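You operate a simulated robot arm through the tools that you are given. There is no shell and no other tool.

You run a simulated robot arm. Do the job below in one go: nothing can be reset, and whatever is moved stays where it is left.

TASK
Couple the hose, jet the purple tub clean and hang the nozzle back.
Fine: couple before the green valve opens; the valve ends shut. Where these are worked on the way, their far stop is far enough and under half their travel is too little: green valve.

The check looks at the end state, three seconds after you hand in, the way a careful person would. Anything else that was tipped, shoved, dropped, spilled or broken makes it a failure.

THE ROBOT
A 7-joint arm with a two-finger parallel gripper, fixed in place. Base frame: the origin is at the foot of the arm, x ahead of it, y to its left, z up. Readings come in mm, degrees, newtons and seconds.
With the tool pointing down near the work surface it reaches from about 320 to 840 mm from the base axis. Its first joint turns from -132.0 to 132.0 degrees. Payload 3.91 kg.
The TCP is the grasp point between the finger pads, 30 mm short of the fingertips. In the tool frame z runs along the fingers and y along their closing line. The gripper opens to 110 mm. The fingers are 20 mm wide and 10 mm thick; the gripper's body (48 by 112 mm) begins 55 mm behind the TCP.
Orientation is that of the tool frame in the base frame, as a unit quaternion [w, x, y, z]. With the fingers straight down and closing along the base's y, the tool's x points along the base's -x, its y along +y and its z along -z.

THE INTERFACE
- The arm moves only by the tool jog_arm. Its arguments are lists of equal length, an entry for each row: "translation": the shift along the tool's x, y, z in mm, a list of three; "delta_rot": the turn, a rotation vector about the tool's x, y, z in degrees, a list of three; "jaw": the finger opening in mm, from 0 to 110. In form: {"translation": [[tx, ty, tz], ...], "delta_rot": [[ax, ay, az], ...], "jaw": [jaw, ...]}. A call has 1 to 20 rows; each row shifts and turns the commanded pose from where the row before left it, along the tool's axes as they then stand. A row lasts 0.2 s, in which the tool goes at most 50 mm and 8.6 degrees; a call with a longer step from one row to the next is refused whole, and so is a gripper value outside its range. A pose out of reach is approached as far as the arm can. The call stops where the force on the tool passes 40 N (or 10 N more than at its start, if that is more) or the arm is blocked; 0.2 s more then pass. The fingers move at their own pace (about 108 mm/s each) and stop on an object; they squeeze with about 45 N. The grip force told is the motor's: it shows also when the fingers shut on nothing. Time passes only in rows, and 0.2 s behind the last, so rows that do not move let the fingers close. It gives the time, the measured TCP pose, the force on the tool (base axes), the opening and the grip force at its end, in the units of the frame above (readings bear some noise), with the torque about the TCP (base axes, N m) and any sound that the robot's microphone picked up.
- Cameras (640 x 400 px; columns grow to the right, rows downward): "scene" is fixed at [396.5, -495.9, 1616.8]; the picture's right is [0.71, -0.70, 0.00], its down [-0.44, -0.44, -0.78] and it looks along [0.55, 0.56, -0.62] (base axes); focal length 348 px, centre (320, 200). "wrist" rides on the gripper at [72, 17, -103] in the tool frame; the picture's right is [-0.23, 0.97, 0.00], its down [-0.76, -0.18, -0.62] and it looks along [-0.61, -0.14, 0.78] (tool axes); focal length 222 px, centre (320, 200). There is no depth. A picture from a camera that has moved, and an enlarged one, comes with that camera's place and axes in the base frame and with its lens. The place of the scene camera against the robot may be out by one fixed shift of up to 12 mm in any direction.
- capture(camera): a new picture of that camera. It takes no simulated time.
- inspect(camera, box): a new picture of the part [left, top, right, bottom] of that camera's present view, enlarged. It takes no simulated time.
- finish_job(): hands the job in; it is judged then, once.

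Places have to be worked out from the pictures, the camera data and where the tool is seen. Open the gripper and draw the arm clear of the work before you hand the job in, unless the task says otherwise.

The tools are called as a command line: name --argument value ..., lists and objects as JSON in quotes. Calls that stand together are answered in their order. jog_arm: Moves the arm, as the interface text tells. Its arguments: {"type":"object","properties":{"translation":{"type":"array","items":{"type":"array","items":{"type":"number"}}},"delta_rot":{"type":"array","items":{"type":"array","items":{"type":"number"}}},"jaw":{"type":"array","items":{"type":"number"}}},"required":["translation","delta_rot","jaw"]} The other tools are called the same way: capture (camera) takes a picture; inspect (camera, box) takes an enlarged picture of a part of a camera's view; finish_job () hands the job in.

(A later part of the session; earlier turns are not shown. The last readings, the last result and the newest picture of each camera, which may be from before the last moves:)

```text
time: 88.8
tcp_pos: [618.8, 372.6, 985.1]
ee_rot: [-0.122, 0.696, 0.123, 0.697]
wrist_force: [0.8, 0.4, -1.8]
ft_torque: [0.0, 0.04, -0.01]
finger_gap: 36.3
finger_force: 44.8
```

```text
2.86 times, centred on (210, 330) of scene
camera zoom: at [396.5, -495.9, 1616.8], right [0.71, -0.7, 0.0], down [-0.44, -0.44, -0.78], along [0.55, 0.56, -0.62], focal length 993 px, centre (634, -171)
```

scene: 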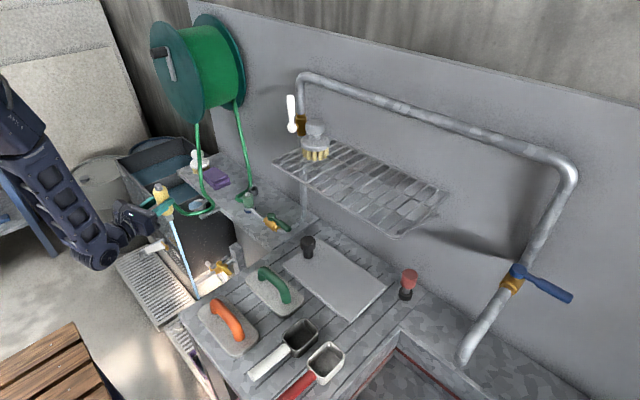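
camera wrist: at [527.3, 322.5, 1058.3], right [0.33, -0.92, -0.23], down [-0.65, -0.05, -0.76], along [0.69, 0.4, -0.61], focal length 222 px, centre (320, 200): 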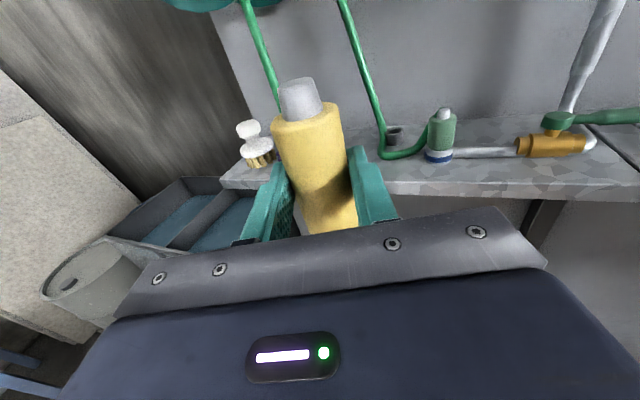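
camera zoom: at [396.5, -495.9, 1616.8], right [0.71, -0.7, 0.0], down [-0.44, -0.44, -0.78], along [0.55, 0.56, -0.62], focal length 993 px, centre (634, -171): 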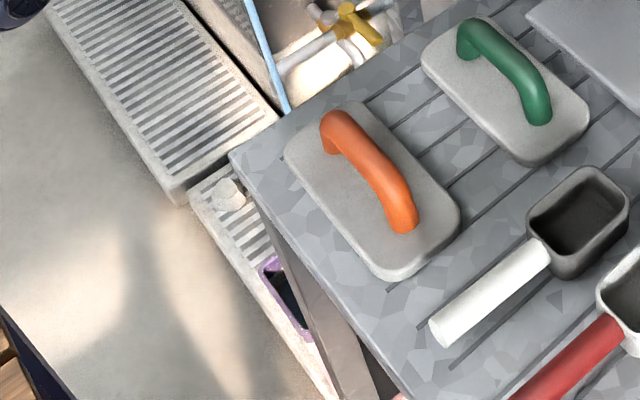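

I'll now raster the jet over the tub interior (x 545–705, lines 18 mm apart in y), keeping the nozzle vertical. First line at y≈334.

jog_arm --translation '[[0, 33.9, 28.1], [0, 33.9, 28.1], [0, -5.46, -15.04], [0, -5.46, -15.04], [0, -5.46, -15.04], [0, -5.46, -15.04], [0, -5.46, -15.04], [0, -5.46, -15.04], [0, -5.46, -15.04], [0, -5.46, -15.04], [0, -5.46, -15.04], [0, -5.46, -15.04], [0, -16.9, 6.1]]' --delta_rot '[[0, 0, 0], [0, 0, 0], [0, 0, 0], [0, 0, 0], [0, 0, 0], [0, 0, 0], [0, 0, 0], [0, 0, 0], [0, 0, 0], [0, 0, 0], [0, 0, 0], [0, 0, 0], [0, 0, 0]]' --jaw '[25, 25, 25, 25, 25, 25, 25, 25, 25, 25, 25, 25, 25]'

capture --camera "scene"

inspect --camera "scene" --box '[160, 280, 240, 400]'

```text
time: 91.5
tcp_pos: [535.8, 347.9, 985.5]
ee_rot: [-0.122, 0.696, 0.123, 0.697]
wrist_force: [0.5, -0.1, -2.2]
ft_torque: [0.0, 0.04, 0.02]
finger_gap: 36.0
finger_force: 45.2
```

```text
taken
```

scene: 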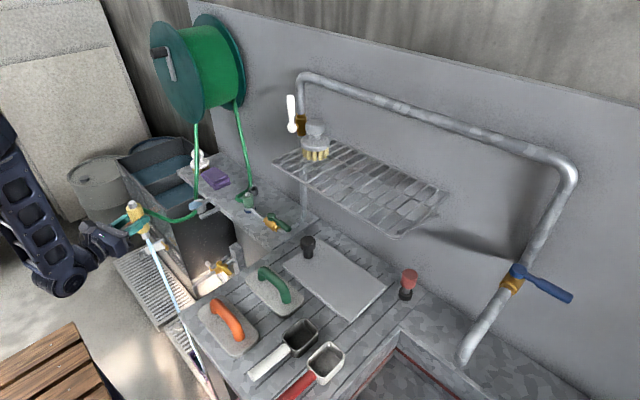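

```text
3.33 times, centred on (200, 340) of scene
camera zoom: at [396.5, -495.9, 1616.8], right [0.71, -0.7, 0.0], down [-0.44, -0.44, -0.78], along [0.55, 0.56, -0.62], focal length 1158 px, centre (720, -267)
```

zoom: 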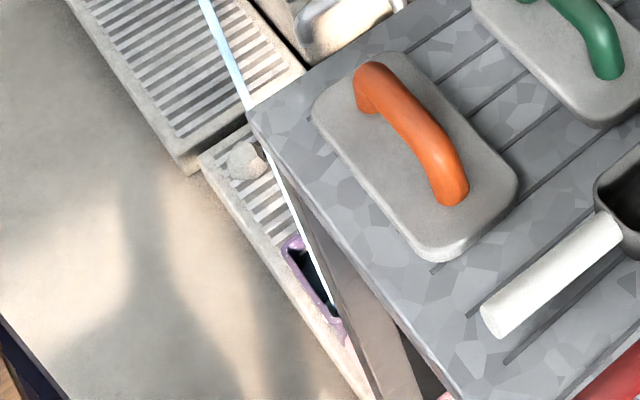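

The jet lands inside the tub's near part and everything tracks. I'll continue the raster with the next two lines.

jog_arm --translation '[[0, 5.46, 15.04], [0, 5.46, 15.04], [0, 5.46, 15.04], [0, 5.46, 15.04], [0, 5.46, 15.04], [0, 5.46, 15.04], [0, 5.46, 15.04], [0, 5.46, 15.04], [0, 5.46, 15.04], [0, 5.46, 15.04], [0, -16.9, 6.1], [0, -6.83, -18.8], [0, -6.83, -18.8], [0, -6.83, -18.8], [0, -6.83, -18.8], [0, -6.83, -18.8], [0, -6.83, -18.8], [0, -6.83, -18.8], [0, -6.83, -18.8], [0, -16.9, 6.1]]' --delta_rot '[[0, 0, 0], [0, 0, 0], [0, 0, 0], [0, 0, 0], [0, 0, 0], [0, 0, 0], [0, 0, 0], [0, 0, 0], [0, 0, 0], [0, 0, 0], [0, 0, 0], [0, 0, 0], [0, 0, 0], [0, 0, 0], [0, 0, 0], [0, 0, 0], [0, 0, 0], [0, 0, 0], [0, 0, 0], [0, 0, 0]]' --jaw '[25, 25, 25, 25, 25, 25, 25, 25, 25, 25, 25, 25, 25, 25, 25, 25, 25, 25, 25, 25]'

inspect --camera "scene" --box '[100, 180, 260, 400]'

```text
time: 95.8
tcp_pos: [536.8, 384.3, 986.8]
ee_rot: [-0.122, 0.696, 0.123, 0.697]
wrist_force: [-0.3, -0.1, -2.0]
ft_torque: [-0.02, 0.03, 0.01]
finger_gap: 36.0
finger_force: 44.9
```

```text
1.82 times, centred on (180, 290) of scene
camera zoom: at [396.5, -495.9, 1616.8], right [0.71, -0.7, 0.0], down [-0.44, -0.44, -0.78], along [0.55, 0.56, -0.62], focal length 632 px, centre (574, 36)
```

zoom: 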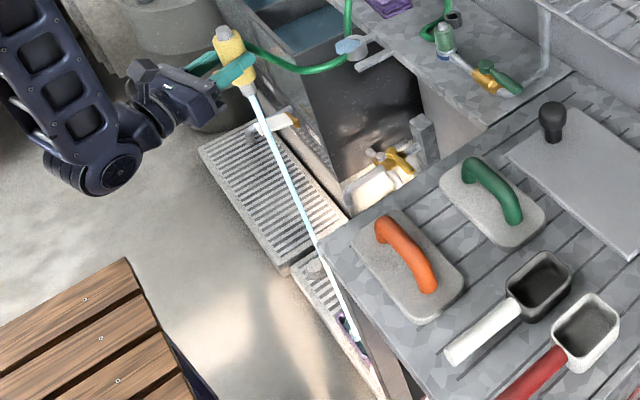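

The jet is tracking inside the tub. I'll continue with lines at y≈388 and 406.

jog_arm --translation '[[0, 6.83, 18.8], [0, 6.83, 18.8], [0, 6.83, 18.8], [0, 6.83, 18.8], [0, 6.83, 18.8], [0, 6.83, 18.8], [0, 6.83, 18.8], [0, 6.83, 18.8], [0, -16.9, 6.1], [0, -6.83, -18.8], [0, -6.83, -18.8], [0, -6.83, -18.8], [0, -6.83, -18.8], [0, -6.83, -18.8], [0, -6.83, -18.8], [0, -6.83, -18.8], [0, -6.83, -18.8], [0, -16.9, 6.1]]' --delta_rot '[[0, 0, 0], [0, 0, 0], [0, 0, 0], [0, 0, 0], [0, 0, 0], [0, 0, 0], [0, 0, 0], [0, 0, 0], [0, 0, 0], [0, 0, 0], [0, 0, 0], [0, 0, 0], [0, 0, 0], [0, 0, 0], [0, 0, 0], [0, 0, 0], [0, 0, 0], [0, 0, 0]]' --jaw '[25, 25, 25, 25, 25, 25, 25, 25, 25, 25, 25, 25, 25, 25, 25, 25, 25, 25]'

inspect --camera "scene" --box '[100, 180, 260, 400]'

```text
time: 99.5
tcp_pos: [533.6, 418.3, 986.1]
ee_rot: [-0.121, 0.696, 0.123, 0.697]
wrist_force: [-0.8, -0.8, -1.9]
ft_torque: [0.0, 0.01, 0.02]
finger_gap: 36.1
finger_force: 45.0
```

```text
1.82 times, centred on (180, 290) of scene
camera zoom: at [396.5, -495.9, 1616.8], right [0.71, -0.7, 0.0], down [-0.44, -0.44, -0.78], along [0.55, 0.56, -0.62], focal length 632 px, centre (574, 36)
```

zoom: 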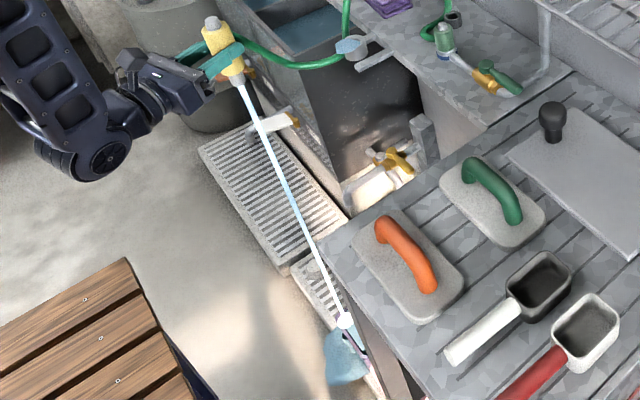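

There's a light-blue patch near the tub now and another at the holder ring. I'll look closely before continuing.

inspect --camera "scene" --box '[170, 330, 230, 400]'

inspect --camera "scene" --box '[170, 180, 230, 240]'

```text
5.71 times, centred on (200, 365) of scene
camera zoom: at [396.5, -495.9, 1616.8], right [0.71, -0.7, 0.0], down [-0.44, -0.44, -0.78], along [0.55, 0.56, -0.62], focal length 1986 px, centre (1006, -743)
```

zoom: 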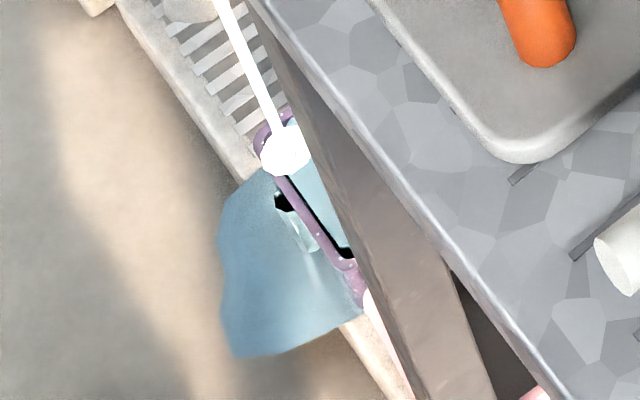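

```text
6.67 times, centred on (200, 210) of scene
camera zoom: at [396.5, -495.9, 1616.8], right [0.71, -0.7, 0.0], down [-0.44, -0.44, -0.78], along [0.55, 0.56, -0.62], focal length 2316 px, centre (1120, 133)
```

zoom: 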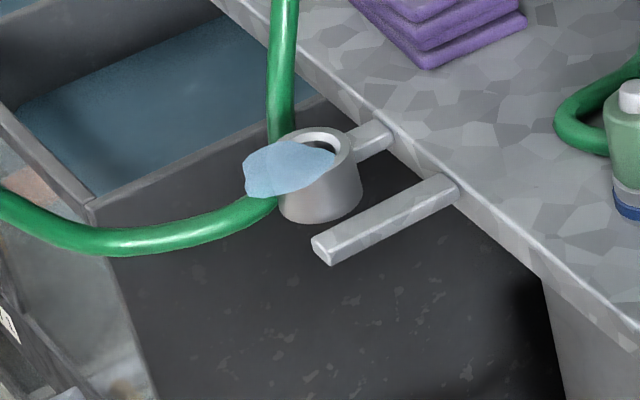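

inspect --camera "scene" --box '[185, 345, 215, 395]'

capture --camera "wrist"

```text
8.00 times, centred on (200, 370) of scene
camera zoom: at [396.5, -495.9, 1616.8], right [0.71, -0.7, 0.0], down [-0.44, -0.44, -0.78], along [0.55, 0.56, -0.62], focal length 2780 px, centre (1280, -1160)
```

zoom: 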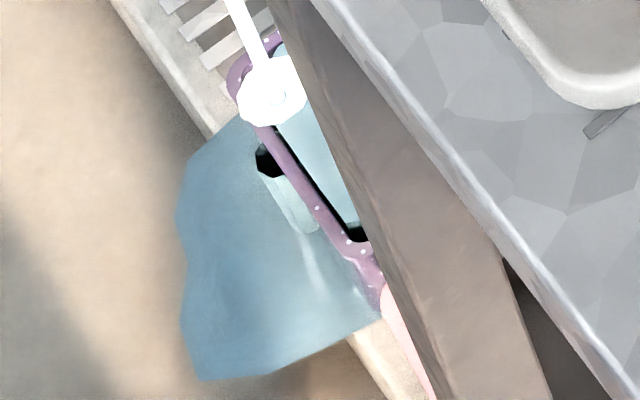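

```text
taken
camera wrist: at [441.8, 368.4, 1059.0], right [0.33, -0.92, -0.23], down [-0.65, -0.05, -0.76], along [0.69, 0.4, -0.61], focal length 222 px, centre (320, 200)
```

wrist: 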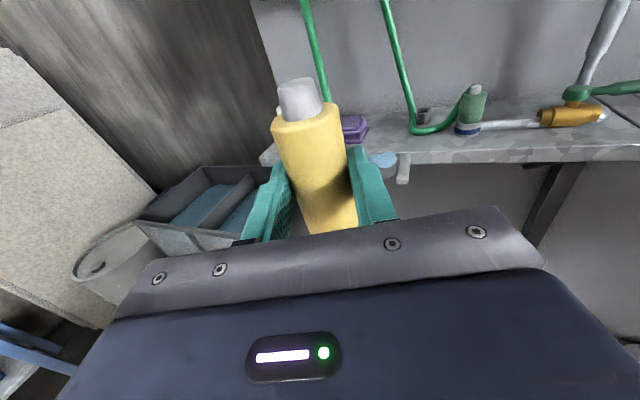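

The white splash shows the jet right at the tub's near-left inner corner. So the interior is about x 540–712, y 318–436 in jet coordinates, slightly smaller than I assumed, and the line ends clipped the near rim. I'll pull inward and run the last line at y≈420.

jog_arm --translation '[[0, 8.2, 10.9], [0, 5.1, 14.1], [0, 5.1, 14.1], [0, 5.1, 14.1], [0, 5.1, 14.1], [0, 5.1, 14.1], [0, 5.1, 14.1], [0, 5.1, 14.1], [0, 5.1, 14.1], [0, 5.1, 14.1]]' --delta_rot '[[0, 0, 0], [0, 0, 0], [0, 0, 0], [0, 0, 0], [0, 0, 0], [0, 0, 0], [0, 0, 0], [0, 0, 0], [0, 0, 0], [0, 0, 0]]' --jaw '[25, 25, 25, 25, 25, 25, 25, 25, 25, 25]'

inspect --camera "scene" --box '[185, 345, 215, 395]'

capture --camera "scene"

```text
time: 101.8
tcp_pos: [682.6, 413.7, 984.8]
ee_rot: [-0.121, 0.697, 0.122, 0.697]
wrist_force: [-0.6, -0.7, -1.1]
ft_torque: [0.01, 0.01, 0.01]
finger_gap: 35.9
finger_force: 45.3
```

```text
8.00 times, centred on (200, 370) of scene
camera zoom: at [396.5, -495.9, 1616.8], right [0.71, -0.7, 0.0], down [-0.44, -0.44, -0.78], along [0.55, 0.56, -0.62], focal length 2780 px, centre (1280, -1160)
```

zoom: 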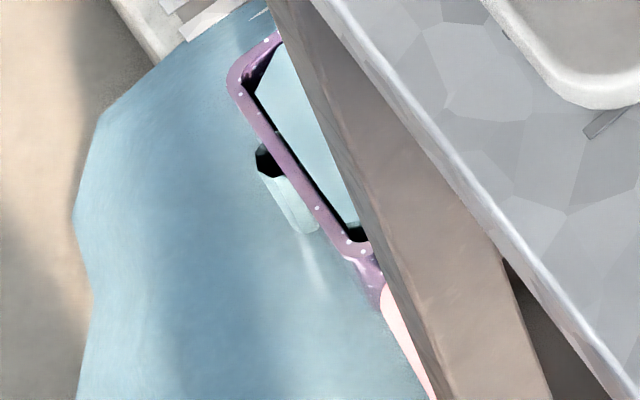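

```text
taken
```

scene: 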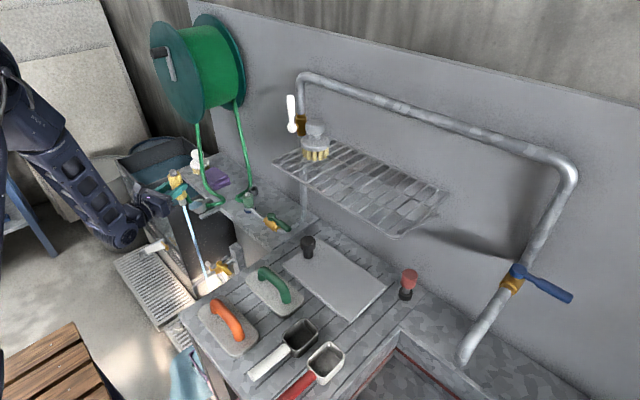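

The whole interior has been swept, and the tub now shows clear water with a wet patch around it. To limit the water I'll return the nozzle now by exactly reversing the commanded offsets, to 50 mm above the hung pose.

jog_arm --translation '[[0, 17.24, 0], [0, 0, 23], [0, 0, 22.9], [0, 0, 0]]' --delta_rot '[[0, 0, 0], [0, 0, 0], [0, 0, 0], [0, 0, 0]]' --jaw '[25, 25, 25, 25]'

inspect --camera "scene" --box '[170, 160, 230, 230]'

inspect --camera "wrist" --box '[270, 120, 390, 240]'

```text
time: 102.8
tcp_pos: [730.9, 412.5, 986.2]
ee_rot: [-0.122, 0.696, 0.123, 0.696]
wrist_force: [-0.8, 0.2, -1.6]
ft_torque: [0.01, 0.0, 0.01]
finger_gap: 35.8
finger_force: 45.3
```

```text
5.71 times, centred on (200, 195) of scene
camera zoom: at [396.5, -495.9, 1616.8], right [0.71, -0.7, 0.0], down [-0.44, -0.44, -0.78], along [0.55, 0.56, -0.62], focal length 1986 px, centre (1006, 229)
```

zoom: 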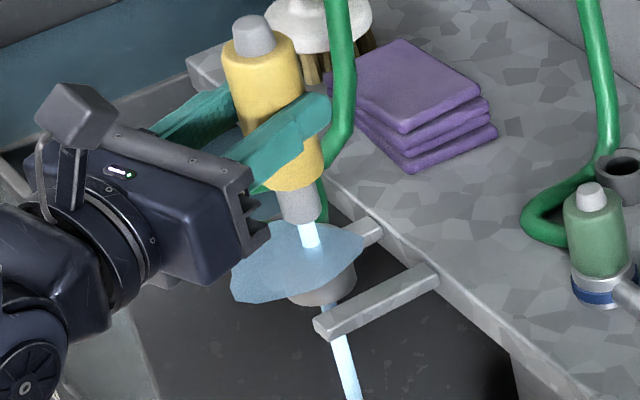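

```text
3.33 times, centred on (330, 180) of wrist
camera zoom: at [639.5, 362.9, 1058.5], right [0.33, -0.92, -0.23], down [-0.65, -0.05, -0.76], along [0.69, 0.4, -0.61], focal length 740 px, centre (287, 267)
```

zoom: 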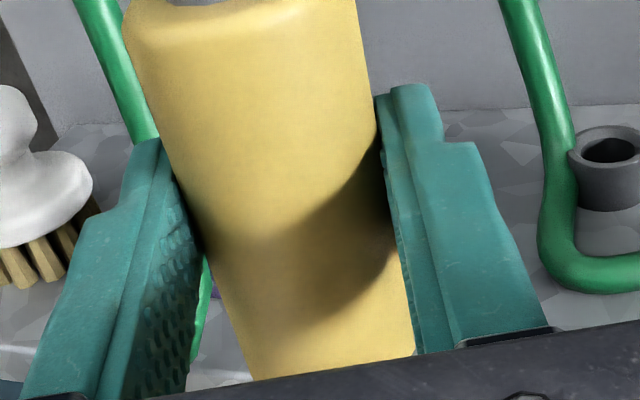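

I'm back above the ring, but the reading is about 2–3 mm off in y. I'll take a couple of still readings to average out the noise.

jog_arm --translation '[[0, 0, 0], [0, 0, 0]]' --delta_rot '[[0, 0, 0], [0, 0, 0]]' --jaw '[25, 25]'

jog_arm --translation '[[0, 0, 0]]' --delta_rot '[[0, 0, 0]]' --jaw '[25]'

jog_arm --translation '[[0, 0, 0]]' --delta_rot '[[0, 0, 0]]' --jaw '[25]'

inspect --camera "scene" --box '[185, 190, 225, 230]'

```text
time: 103.3
tcp_pos: [731.5, 413.2, 986.7]
ee_rot: [-0.121, 0.696, 0.122, 0.697]
wrist_force: [0.0, 0.5, -2.0]
ft_torque: [0.01, 0.02, 0.0]
finger_gap: 35.8
finger_force: 44.6
```

```text
time: 103.8
tcp_pos: [731.1, 413.1, 986.2]
ee_rot: [-0.12, 0.696, 0.122, 0.697]
wrist_force: [-0.7, 0.1, -2.2]
ft_torque: [0.0, 0.0, 0.01]
finger_gap: 35.7
finger_force: 44.8
```

```text
time: 104.2
tcp_pos: [730.8, 413.2, 985.3]
ee_rot: [-0.121, 0.696, 0.123, 0.697]
wrist_force: [0.4, 0.1, -1.1]
ft_torque: [0.0, 0.02, -0.01]
finger_gap: 36.0
finger_force: 44.8
```

```text
10.00 times, centred on (205, 210) of scene
camera zoom: at [396.5, -495.9, 1616.8], right [0.71, -0.7, 0.0], down [-0.44, -0.44, -0.78], along [0.55, 0.56, -0.62], focal length 3475 px, centre (1470, 100)
```

zoom: 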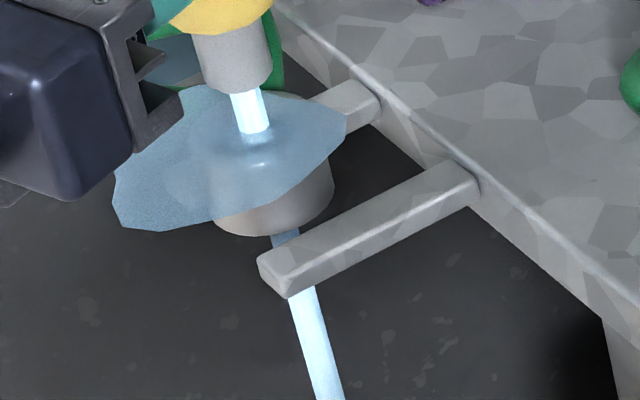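

The averaged position is about 2.2 mm right of where the nozzle came out. I'll correct 2 mm left and lower gently into the ring.

jog_arm --translation '[[0, -2, 0], [-6, 0, 0], [-6, 0, 0], [-5, 0, 0], [-4, 0, 0], [-4, 0, 0]]' --delta_rot '[[0, 0, 0], [0, 0, 0], [0, 0, 0], [0, 0, 0], [0, 0, 0], [0, 0, 0]]' --jaw '[25, 25, 25, 25, 25, 25]'

inspect --camera "scene" --box '[175, 175, 225, 225]'

```text
time: 105.5
tcp_pos: [731.7, 417.1, 961.2]
ee_rot: [-0.121, 0.696, 0.124, 0.697]
wrist_force: [-0.1, 0.7, -1.6]
ft_torque: [-0.01, 0.01, -0.02]
finger_gap: 36.2
finger_force: 45.4
```

```text
8.00 times, centred on (200, 200) of scene
camera zoom: at [396.5, -495.9, 1616.8], right [0.71, -0.7, 0.0], down [-0.44, -0.44, -0.78], along [0.55, 0.56, -0.62], focal length 2780 px, centre (1280, 200)
```

zoom: 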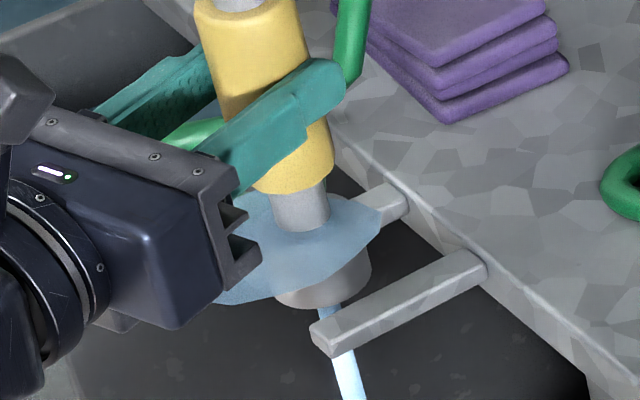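

Alignment in the image is within about half a millimetre and the plug is just entering the ring. I'll continue lowering.

jog_arm --translation '[[-3, 0, 0], [-3, 0, 0], [-4, 0, 0], [-4, 0, 0], [-4, 0, 0], [-4, 0, 0]]' --delta_rot '[[0, 0, 0], [0, 0, 0], [0, 0, 0], [0, 0, 0], [0, 0, 0], [0, 0, 0]]' --jaw '[25, 25, 25, 25, 25, 25]'

inspect --camera "scene" --box '[175, 175, 225, 225]'

```text
time: 107.0
tcp_pos: [732.8, 415.7, 938.1]
ee_rot: [-0.122, 0.696, 0.122, 0.697]
wrist_force: [-2.5, -4.9, 0.3]
ft_torque: [-0.29, 0.17, -0.09]
finger_gap: 35.6
finger_force: 45.7
```

```text
8.00 times, centred on (200, 200) of scene
camera zoom: at [396.5, -495.9, 1616.8], right [0.71, -0.7, 0.0], down [-0.44, -0.44, -0.78], along [0.55, 0.56, -0.62], focal length 2780 px, centre (1280, 200)
```

zoom: 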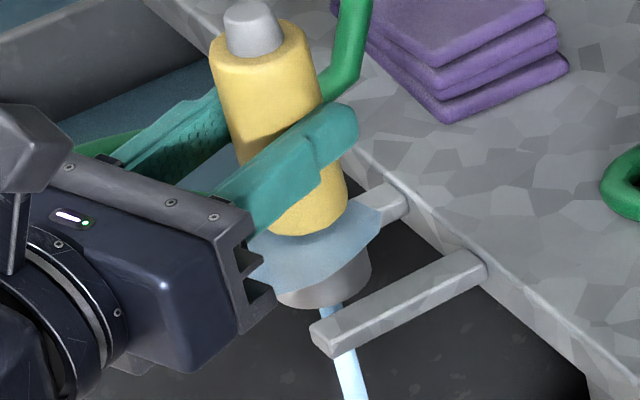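

The plug is in, with only light side contact (5 N). A few more millimetres to seat at z≈934.

jog_arm --translation '[[-2, 0, 0], [-2, 0, 0], [-1, 0, 0], [0, 0, 0]]' --delta_rot '[[0, 0, 0], [0, 0, 0], [0, 0, 0], [0, 0, 0]]' --jaw '[25, 25, 25, 25]'

inspect --camera "scene" --box '[175, 175, 225, 225]'

```text
time: 108.0
tcp_pos: [732.0, 415.1, 934.0]
ee_rot: [-0.122, 0.695, 0.123, 0.698]
wrist_force: [0.6, -4.3, 16.8]
ft_torque: [-0.05, 0.04, -0.11]
finger_gap: 36.1
finger_force: 44.3
```

```text
8.00 times, centred on (200, 200) of scene
camera zoom: at [396.5, -495.9, 1616.8], right [0.71, -0.7, 0.0], down [-0.44, -0.44, -0.78], along [0.55, 0.56, -0.62], focal length 2780 px, centre (1280, 200)
```

zoom: 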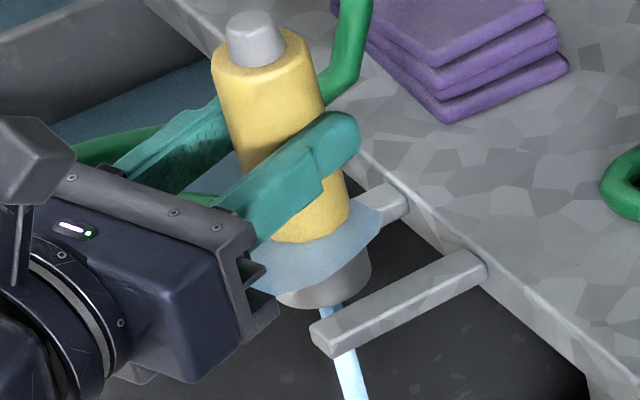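

Seated: 17 N of upward contact force at the original height. I'll unload 1 mm, open, and back straight out.

jog_arm --translation '[[1, 0, 0], [0, 0, 0], [0, 0, 0], [0, 0, -20], [0, 0, -35], [0, 0, -40], [0, 0, -40]]' --delta_rot '[[0, 0, 0], [0, 0, 0], [0, 0, 0], [0, 0, 0], [0, 0, 0], [0, 0, 0], [0, 0, 0]]' --jaw '[25, 76, 76, 76, 76, 76, 76]'

capture --camera "wrist"

capture --camera "scene"

```text
time: 109.5
tcp_pos: [605.0, 369.4, 933.2]
ee_rot: [-0.122, 0.696, 0.122, 0.697]
wrist_force: [0.1, -0.1, 0.2]
ft_torque: [0.0, 0.02, 0.0]
finger_gap: 76.1
finger_force: 0.1
```

```text
taken
camera wrist: at [513.7, 318.3, 1005.7], right [0.33, -0.92, -0.23], down [-0.65, -0.05, -0.76], along [0.69, 0.4, -0.61], focal length 222 px, centre (320, 200)
```

wrist: 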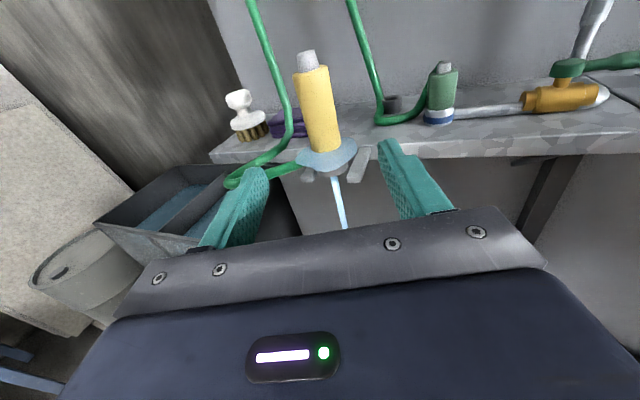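

```text
taken
```

scene: 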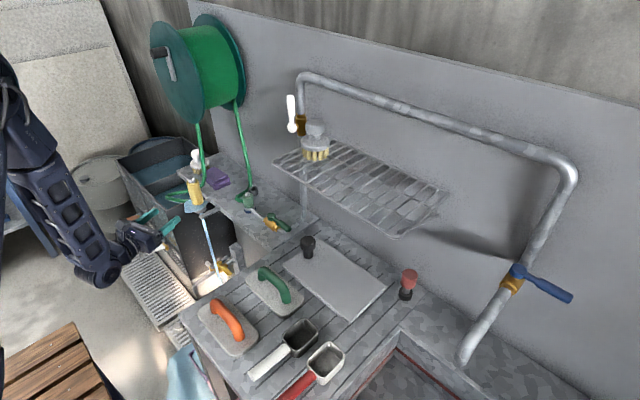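

The nozzle is hung and its jet is back over the drain. I'll raise and swing to the tilted look-down pose to inspect the tub before shutting the valve.

jog_arm --translation '[[25, 25, -4], [25, 25, -4], [15, 19, -3], [0, 0, 0], [0, 0, 0], [0, 0, 0], [0, 0, 0], [0, 0, 0], [0, 0, 0], [0, 0, 0], [0, 0, 0], [0, 0, 0], [0, 0, 0]]' --delta_rot '[[0, 0, 0], [0, 0, 0], [0, 0, 0], [-7, 0, 0], [-7, 0, 0], [-6, 0, 0], [0, -7.8, 0], [0, -7.8, 0], [0, -7.8, 0], [0, -7.8, 0], [0, -7.8, 0], [0, -7.8, 0], [0, -7.8, 0]]' --jaw '[110, 110, 110, 110, 110, 110, 110, 110, 110, 110, 110, 110, 110]'

capture --camera "wrist"

inspect --camera "wrist" --box '[220, 90, 420, 230]'

```text
time: 112.3
tcp_pos: [617.8, 302.8, 1001.2]
ee_rot: [0.0, 0.953, -0.001, 0.304]
wrist_force: [-0.9, 0.0, -0.3]
ft_torque: [-0.04, 0.0, -0.03]
finger_gap: 109.9
finger_force: 0.0
```

```text
taken
camera wrist: at [616.8, 286.8, 1126.4], right [-0.19, -0.97, -0.13], down [-0.98, 0.18, 0.07], along [-0.04, 0.14, -0.99], focal length 222 px, centre (320, 200)
```

wrist: 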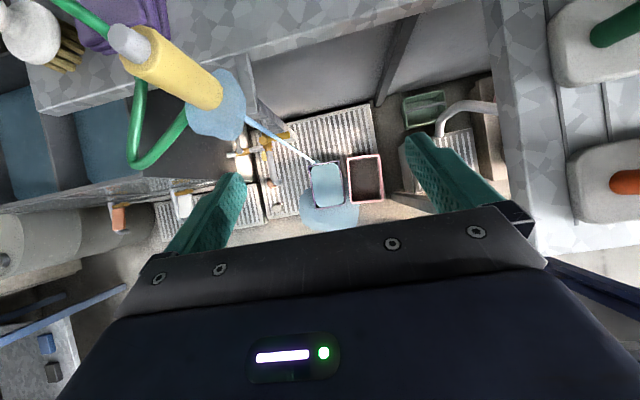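

```text
2.86 times, centred on (320, 160) of wrist
camera zoom: at [616.8, 286.8, 1126.4], right [-0.19, -0.97, -0.13], down [-0.98, 0.18, 0.07], along [-0.04, 0.14, -0.99], focal length 635 px, centre (320, 314)
```

zoom: 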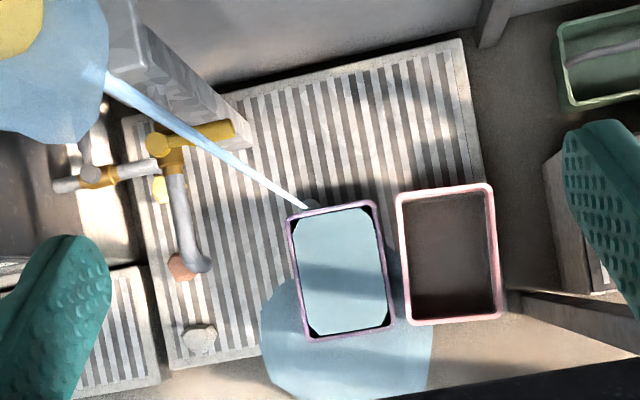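

The tub's interior is now covered by clear blue water, and the gray film that was there before isn't visible. I'll zoom in further to check for remaining dirt.

inspect --camera "wrist" --box '[300, 150, 360, 216]'

inspect --camera "scene" --box '[185, 345, 215, 395]'

```text
6.06 times, centred on (330, 183) of wrist
camera zoom: at [616.8, 286.8, 1126.4], right [-0.19, -0.97, -0.13], down [-0.98, 0.18, 0.07], along [-0.04, 0.14, -0.99], focal length 1346 px, centre (259, 303)
```

zoom: 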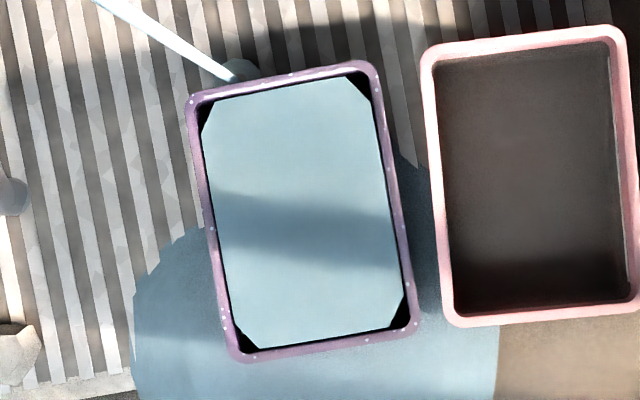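

```text
8.00 times, centred on (200, 370) of scene
camera zoom: at [396.5, -495.9, 1616.8], right [0.71, -0.7, 0.0], down [-0.44, -0.44, -0.78], along [0.55, 0.56, -0.62], focal length 2780 px, centre (1280, -1160)
```

zoom: 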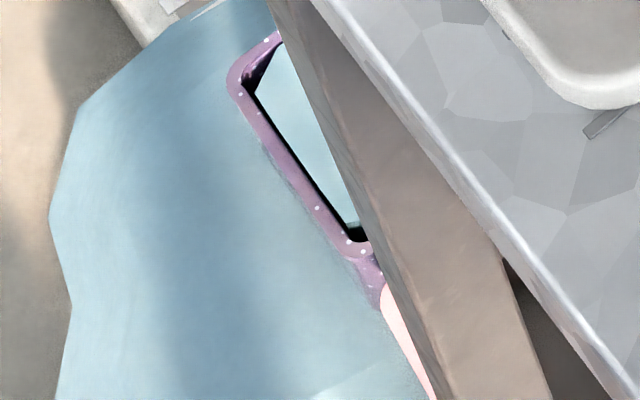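

The whole tub interior is washed over, so I won't add more water. Now I'll shut the valve. With fingers closed as a post I'll come down on the near (−x) side of the handle, which lies along −y, and push it back toward +x.

jog_arm --translation '[[21.8, 29.1, 18.8], [21.8, 29.1, 18.8], [21.8, 29.1, 18.8], [21.8, 29.1, 18.8], [21.8, 29.1, 18.8], [21.8, 29.1, 18.8]]' --delta_rot '[[0, 0, 0], [0, 0, 0], [0, 0, 0], [0, 0, 0], [0, 0, 0], [0, 0, 0]]' --jaw '[60, 20, 0, 0, 0, 0]'

capture --camera "wrist"

inspect --camera "scene" --box '[210, 150, 330, 260]'

```text
time: 113.8
tcp_pos: [787.8, 127.2, 985.6]
ee_rot: [0.001, 0.953, -0.001, 0.305]
wrist_force: [0.4, 0.9, -0.6]
ft_torque: [-0.01, -0.03, -0.02]
finger_gap: 0.2
finger_force: 37.3
```

```text
taken
camera wrist: at [786.5, 111.2, 1112.2], right [-0.19, -0.97, -0.13], down [-0.98, 0.18, 0.07], along [-0.04, 0.14, -0.99], focal length 222 px, centre (320, 200)
```

wrist: 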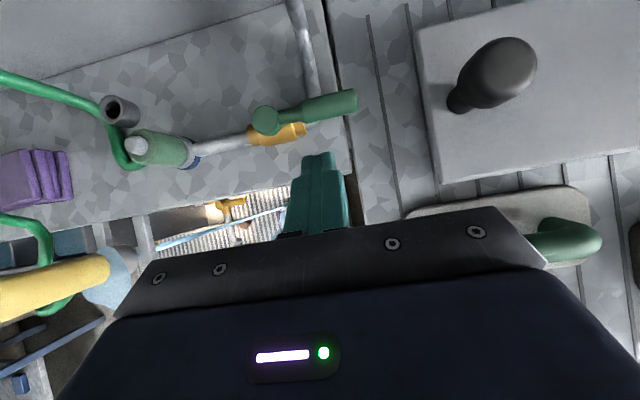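

```text
3.64 times, centred on (270, 205) of scene
camera zoom: at [396.5, -495.9, 1616.8], right [0.71, -0.7, 0.0], down [-0.44, -0.44, -0.78], along [0.55, 0.56, -0.62], focal length 1264 px, centre (502, 182)
```

zoom: 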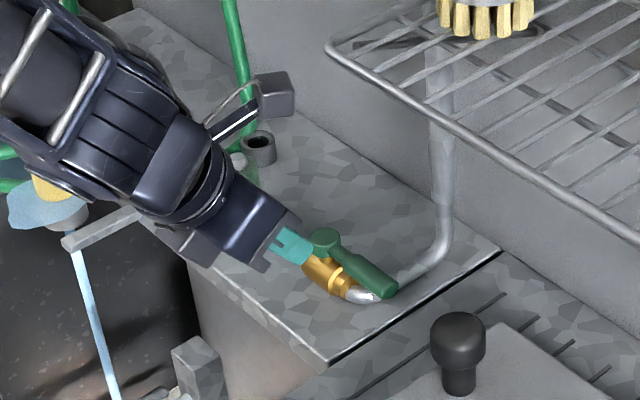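

Handle confirmed: pivot (860, 176), end (859, 92). I'll lower the post on its near side at about (818, 128, 917).

jog_arm --translation '[[-5, -0.3, 24.5], [-5, -0.3, 24.5], [-5, -0.2, 24.4]]' --delta_rot '[[0, 0, 0], [0, 0, 0], [0, 0, 0]]' --jaw '[0, 0, 0]'

inspect --camera "wrist" --box '[220, 60, 420, 220]'

inspect --camera "scene" --box '[240, 180, 320, 250]'

```text
time: 114.5
tcp_pos: [818.6, 126.9, 916.6]
ee_rot: [0.002, 0.952, -0.001, 0.305]
wrist_force: [-0.6, 0.5, 0.4]
ft_torque: [0.0, -0.02, 0.01]
finger_gap: 0.0
finger_force: 37.7
```

```text
2.50 times, centred on (320, 140) of wrist
camera zoom: at [817.2, 110.8, 1042.1], right [-0.19, -0.97, -0.13], down [-0.98, 0.18, 0.07], along [-0.04, 0.14, -0.99], focal length 555 px, centre (320, 350)
```

zoom: 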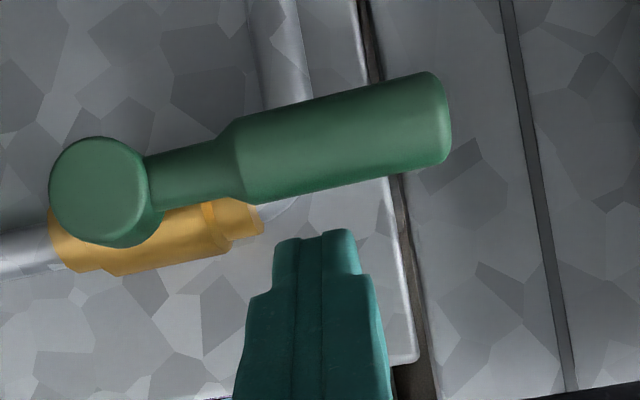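

```text
5.71 times, centred on (280, 215) of scene
camera zoom: at [396.5, -495.9, 1616.8], right [0.71, -0.7, 0.0], down [-0.44, -0.44, -0.78], along [0.55, 0.56, -0.62], focal length 1986 px, centre (549, 114)
```

zoom: 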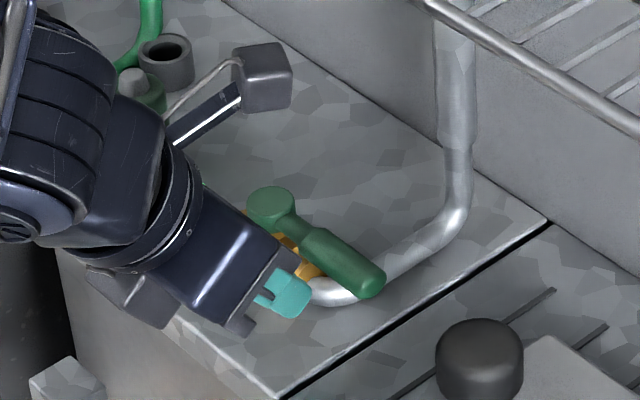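

The post sits on the near side of the handle. I'll push it around the first half of the arc.

jog_arm --translation '[[7.5, -1.1, 5.3], [10.1, 4.6, 7.2], [11.4, 1, 8.1], [11.7, -3.4, 8.3]]' --delta_rot '[[0, 0, 0], [0, 0, 0], [0, 0, 0], [0, 0, 0]]' --jaw '[0, 0, 0, 0]'

inspect --camera "wrist" --box '[220, 60, 420, 220]'

```text
time: 115.5
tcp_pos: [870.5, 127.2, 917.9]
ee_rot: [0.001, 0.953, -0.001, 0.304]
wrist_force: [0.3, -0.7, 0.3]
ft_torque: [-0.02, 0.02, 0.02]
finger_gap: 0.0
finger_force: 37.1
```

```text
2.50 times, centred on (320, 140) of wrist
camera zoom: at [869.2, 110.7, 1044.1], right [-0.19, -0.97, -0.13], down [-0.98, 0.18, 0.07], along [-0.04, 0.14, -0.99], focal length 555 px, centre (320, 350)
```

zoom: 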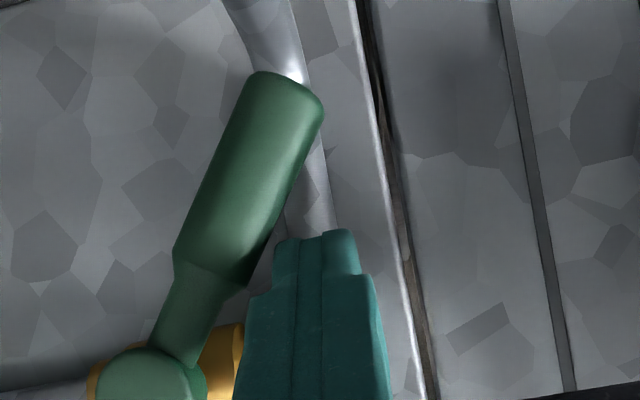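

The handle is turning freely and is about two thirds of the way back. I'll continue the arc until it meets the shut stop.

jog_arm --translation '[[10.6, -7.2, 7.5], [8.6, -10.8, 6.1], [5.6, -13.2, 4], [0.8, -3, 0.6], [0, -3, 0]]' --delta_rot '[[0, 0, 0], [0, 0, 0], [0, 0, 0], [0, 0, 0], [0, 0, 0]]' --jaw '[0, 0, 0, 0, 0]'

inspect --camera "wrist" --box '[220, 60, 420, 220]'

capture --camera "scene"

```text
time: 116.5
tcp_pos: [901.9, 150.4, 915.0]
ee_rot: [0.007, 0.953, -0.004, 0.303]
wrist_force: [1.4, -4.6, -0.5]
ft_torque: [-0.03, -0.02, 0.04]
finger_gap: 0.0
finger_force: 38.1
stopped in row 4: the force on the tool passed its limit at 46 N (the readings are from after the stop); the commanded pose is now the measured one
```

```text
2.50 times, centred on (320, 140) of wrist
camera zoom: at [900.9, 134.8, 1041.4], right [-0.2, -0.97, -0.12], down [-0.98, 0.19, 0.07], along [-0.04, 0.13, -0.99], focal length 555 px, centre (320, 350)
```

zoom: 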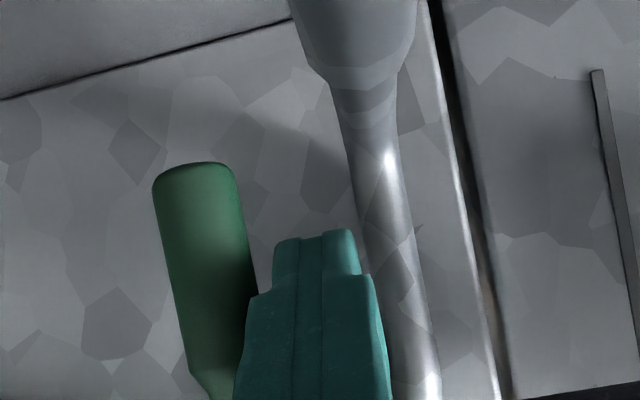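

```text
taken
```

scene: 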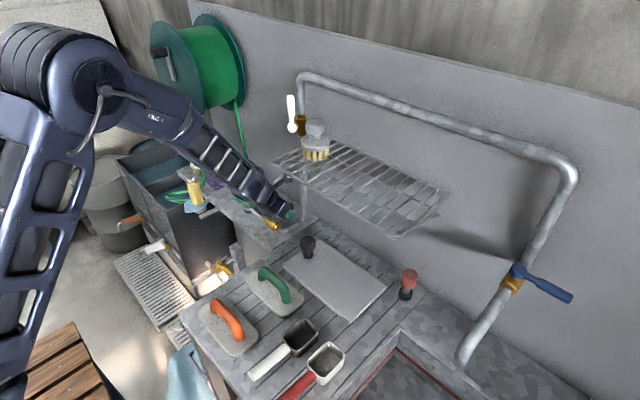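

The force spike shows the handle reached its shut stop, and the jet has stopped. I'll zoom to confirm both.

inspect --camera "scene" --box '[160, 160, 260, 300]'

inspect --camera "scene" --box '[240, 180, 320, 250]'

```text
2.86 times, centred on (210, 230) of scene
camera zoom: at [396.5, -495.9, 1616.8], right [0.71, -0.7, 0.0], down [-0.44, -0.44, -0.78], along [0.55, 0.56, -0.62], focal length 993 px, centre (634, 114)
```

zoom: 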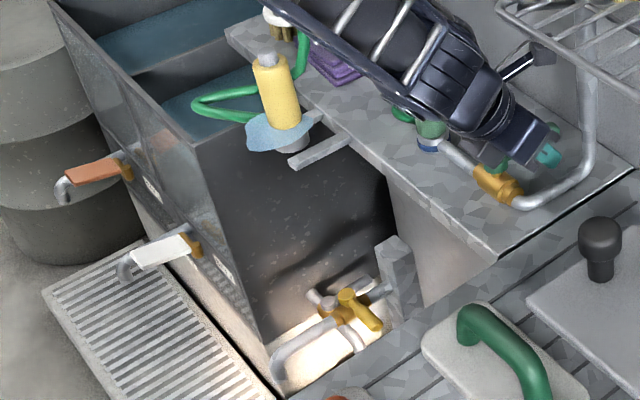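

```text
5.71 times, centred on (280, 215) of scene
camera zoom: at [396.5, -495.9, 1616.8], right [0.71, -0.7, 0.0], down [-0.44, -0.44, -0.78], along [0.55, 0.56, -0.62], focal length 1986 px, centre (549, 114)
```

zoom: 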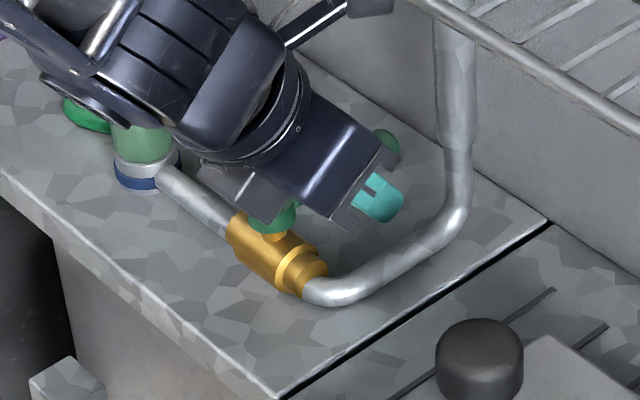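

The jet is off. I'll withdraw the post (right, up, back) and go to a look-down position to check the final state.

jog_arm --translation '[[0, 5, 0], [17.4, 0, -24.5], [17.4, 0, -24.5], [12, 0, -16], [-36, -20, -25], [-36, -20, -25], [-36, -20, -25], [-36, -20, -25], [-36, -20, -25], [-36, -20, -25]]' --delta_rot '[[0, 0, 0], [0, 0, 0], [0, 0, 0], [0, 0, 0], [0, 0, 0], [0, 0, 0], [0, 0, 0], [0, 0, 0], [0, 0, 0], [0, 0, 0]]' --jaw '[0, 0, 0, 0, 0, 0, 0, 0, 40, 110]'

capture --camera "wrist"

inspect --camera "wrist" --box '[260, 120, 400, 230]'

inspect --camera "scene" --box '[180, 160, 320, 260]'

```text
time: 118.7
tcp_pos: [639.2, 271.3, 992.9]
ee_rot: [0.006, 0.953, -0.004, 0.303]
wrist_force: [0.9, -0.4, -0.2]
ft_torque: [0.03, 0.0, 0.02]
finger_gap: 110.0
finger_force: 0.2
```

```text
taken
camera wrist: at [638.6, 256.4, 1118.7], right [-0.2, -0.97, -0.12], down [-0.98, 0.19, 0.07], along [-0.04, 0.13, -0.99], focal length 222 px, centre (320, 200)
```

wrist: 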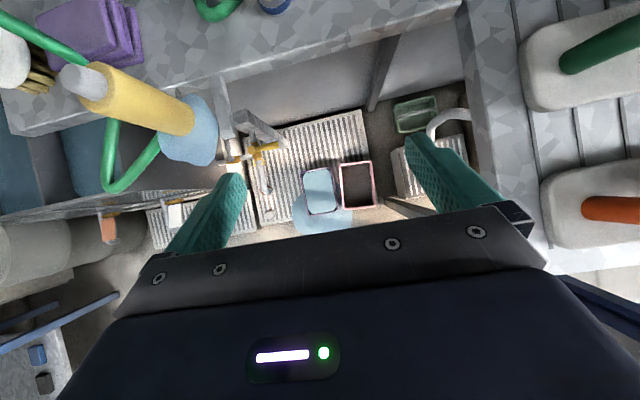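

```text
3.64 times, centred on (330, 175) of wrist
camera zoom: at [638.6, 256.4, 1118.7], right [-0.2, -0.97, -0.12], down [-0.98, 0.19, 0.07], along [-0.04, 0.13, -0.99], focal length 808 px, centre (284, 291)
```

zoom: 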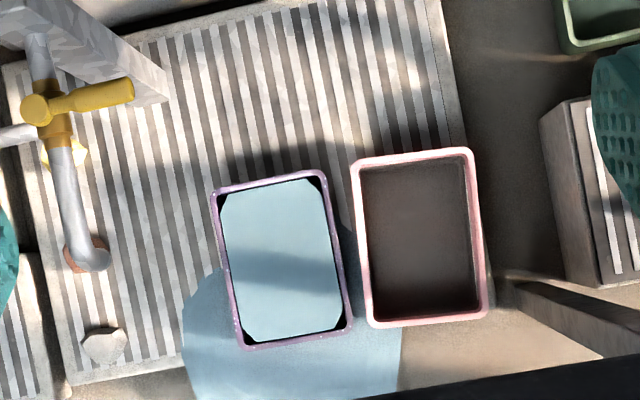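

```text
4.00 times, centred on (250, 210) of scene
camera zoom: at [396.5, -495.9, 1616.8], right [0.71, -0.7, 0.0], down [-0.44, -0.44, -0.78], along [0.55, 0.56, -0.62], focal length 1390 px, centre (600, 160)
```

zoom: 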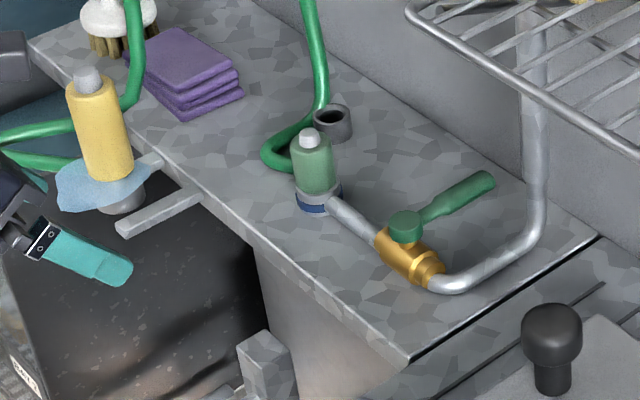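

The valve handle looks shut, but it may have rebounded a few degrees from the stop. I'll compare it with the same crop taken at the start.

inspect --camera "scene" --box '[235, 190, 315, 240]'

inspect --camera "scene" --box '[180, 165, 260, 215]'

```text
8.00 times, centred on (275, 215) of scene
camera zoom: at [396.5, -495.9, 1616.8], right [0.71, -0.7, 0.0], down [-0.44, -0.44, -0.78], along [0.55, 0.56, -0.62], focal length 2780 px, centre (680, 80)
```

zoom: 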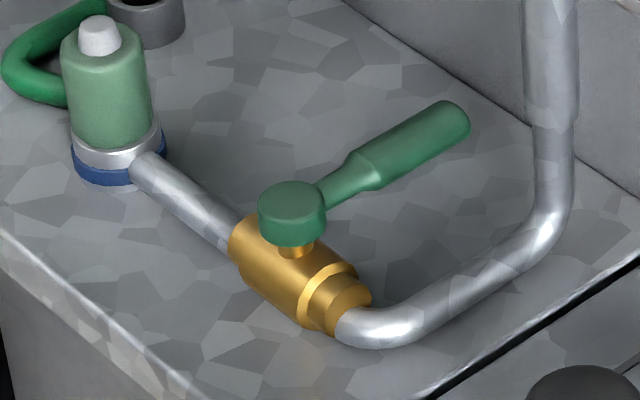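

```text
8.00 times, centred on (220, 190) of scene
camera zoom: at [396.5, -495.9, 1616.8], right [0.71, -0.7, 0.0], down [-0.44, -0.44, -0.78], along [0.55, 0.56, -0.62], focal length 2780 px, centre (1120, 280)
```

zoom: 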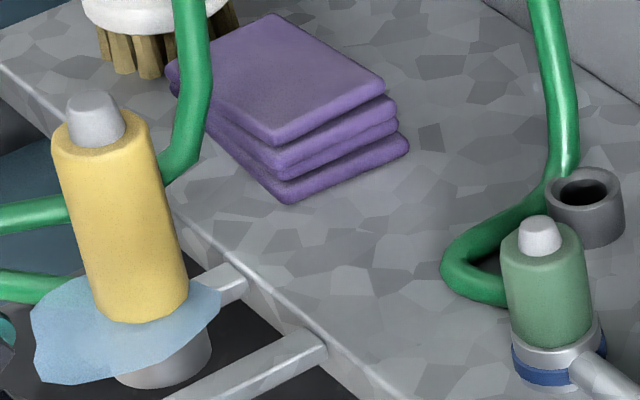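

The valve crop is identical to the starting picture (fully shut), the nozzle sits exactly as before, and the coupling is in its socket. I'll take one more very close look at the tub interior.

inspect --camera "wrist" --box '[300, 160, 346, 220]'

inspect --camera "wrist" --box '[300, 162, 322, 180]'

```text
6.67 times, centred on (323, 190) of wrist
camera zoom: at [638.6, 256.4, 1118.7], right [-0.2, -0.97, -0.12], down [-0.98, 0.19, 0.07], along [-0.04, 0.13, -0.99], focal length 1481 px, centre (300, 267)
```

zoom: 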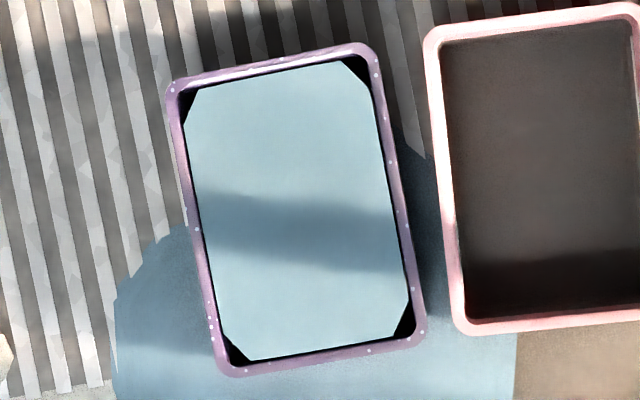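

```text
16.00 times, centred on (311, 171) of wrist
camera zoom: at [638.6, 256.4, 1118.7], right [-0.2, -0.97, -0.12], down [-0.98, 0.19, 0.07], along [-0.04, 0.13, -0.99], focal length 3554 px, centre (464, 664)
```

zoom: 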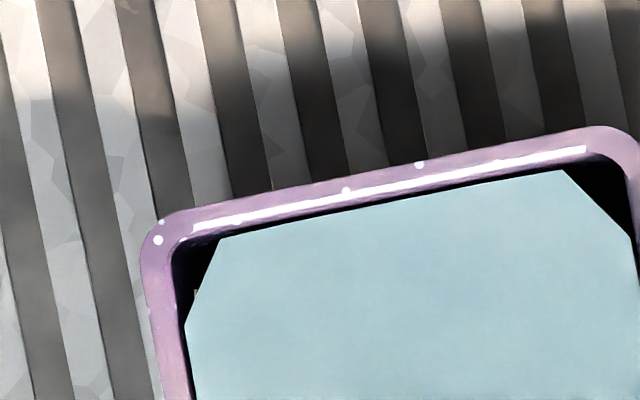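

inspect --camera "wrist" --box '[311, 200, 341, 218]'

inspect --camera "wrist" --box '[322, 160, 342, 180]'

```text
16.00 times, centred on (326, 209) of wrist
camera zoom: at [638.6, 256.4, 1118.7], right [-0.2, -0.97, -0.12], down [-0.98, 0.19, 0.07], along [-0.04, 0.13, -0.99], focal length 3554 px, centre (224, 56)
```

zoom: 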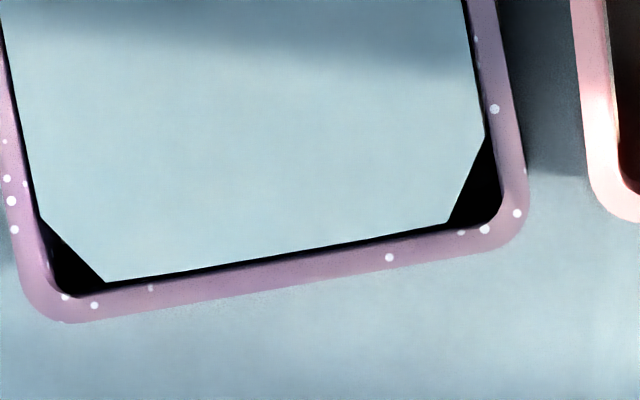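

```text
16.00 times, centred on (332, 170) of wrist
camera zoom: at [638.6, 256.4, 1118.7], right [-0.2, -0.97, -0.12], down [-0.98, 0.19, 0.07], along [-0.04, 0.13, -0.99], focal length 3554 px, centre (128, 680)
```

zoom: 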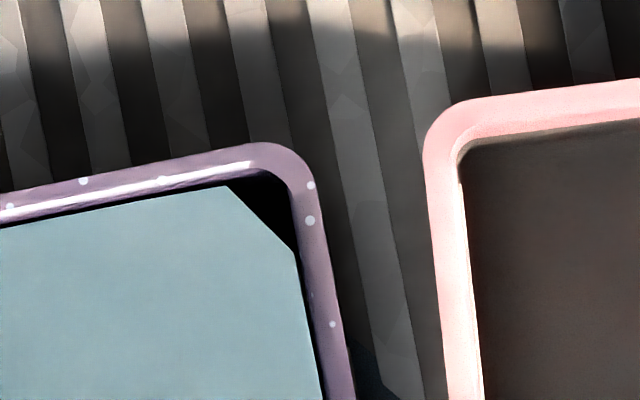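

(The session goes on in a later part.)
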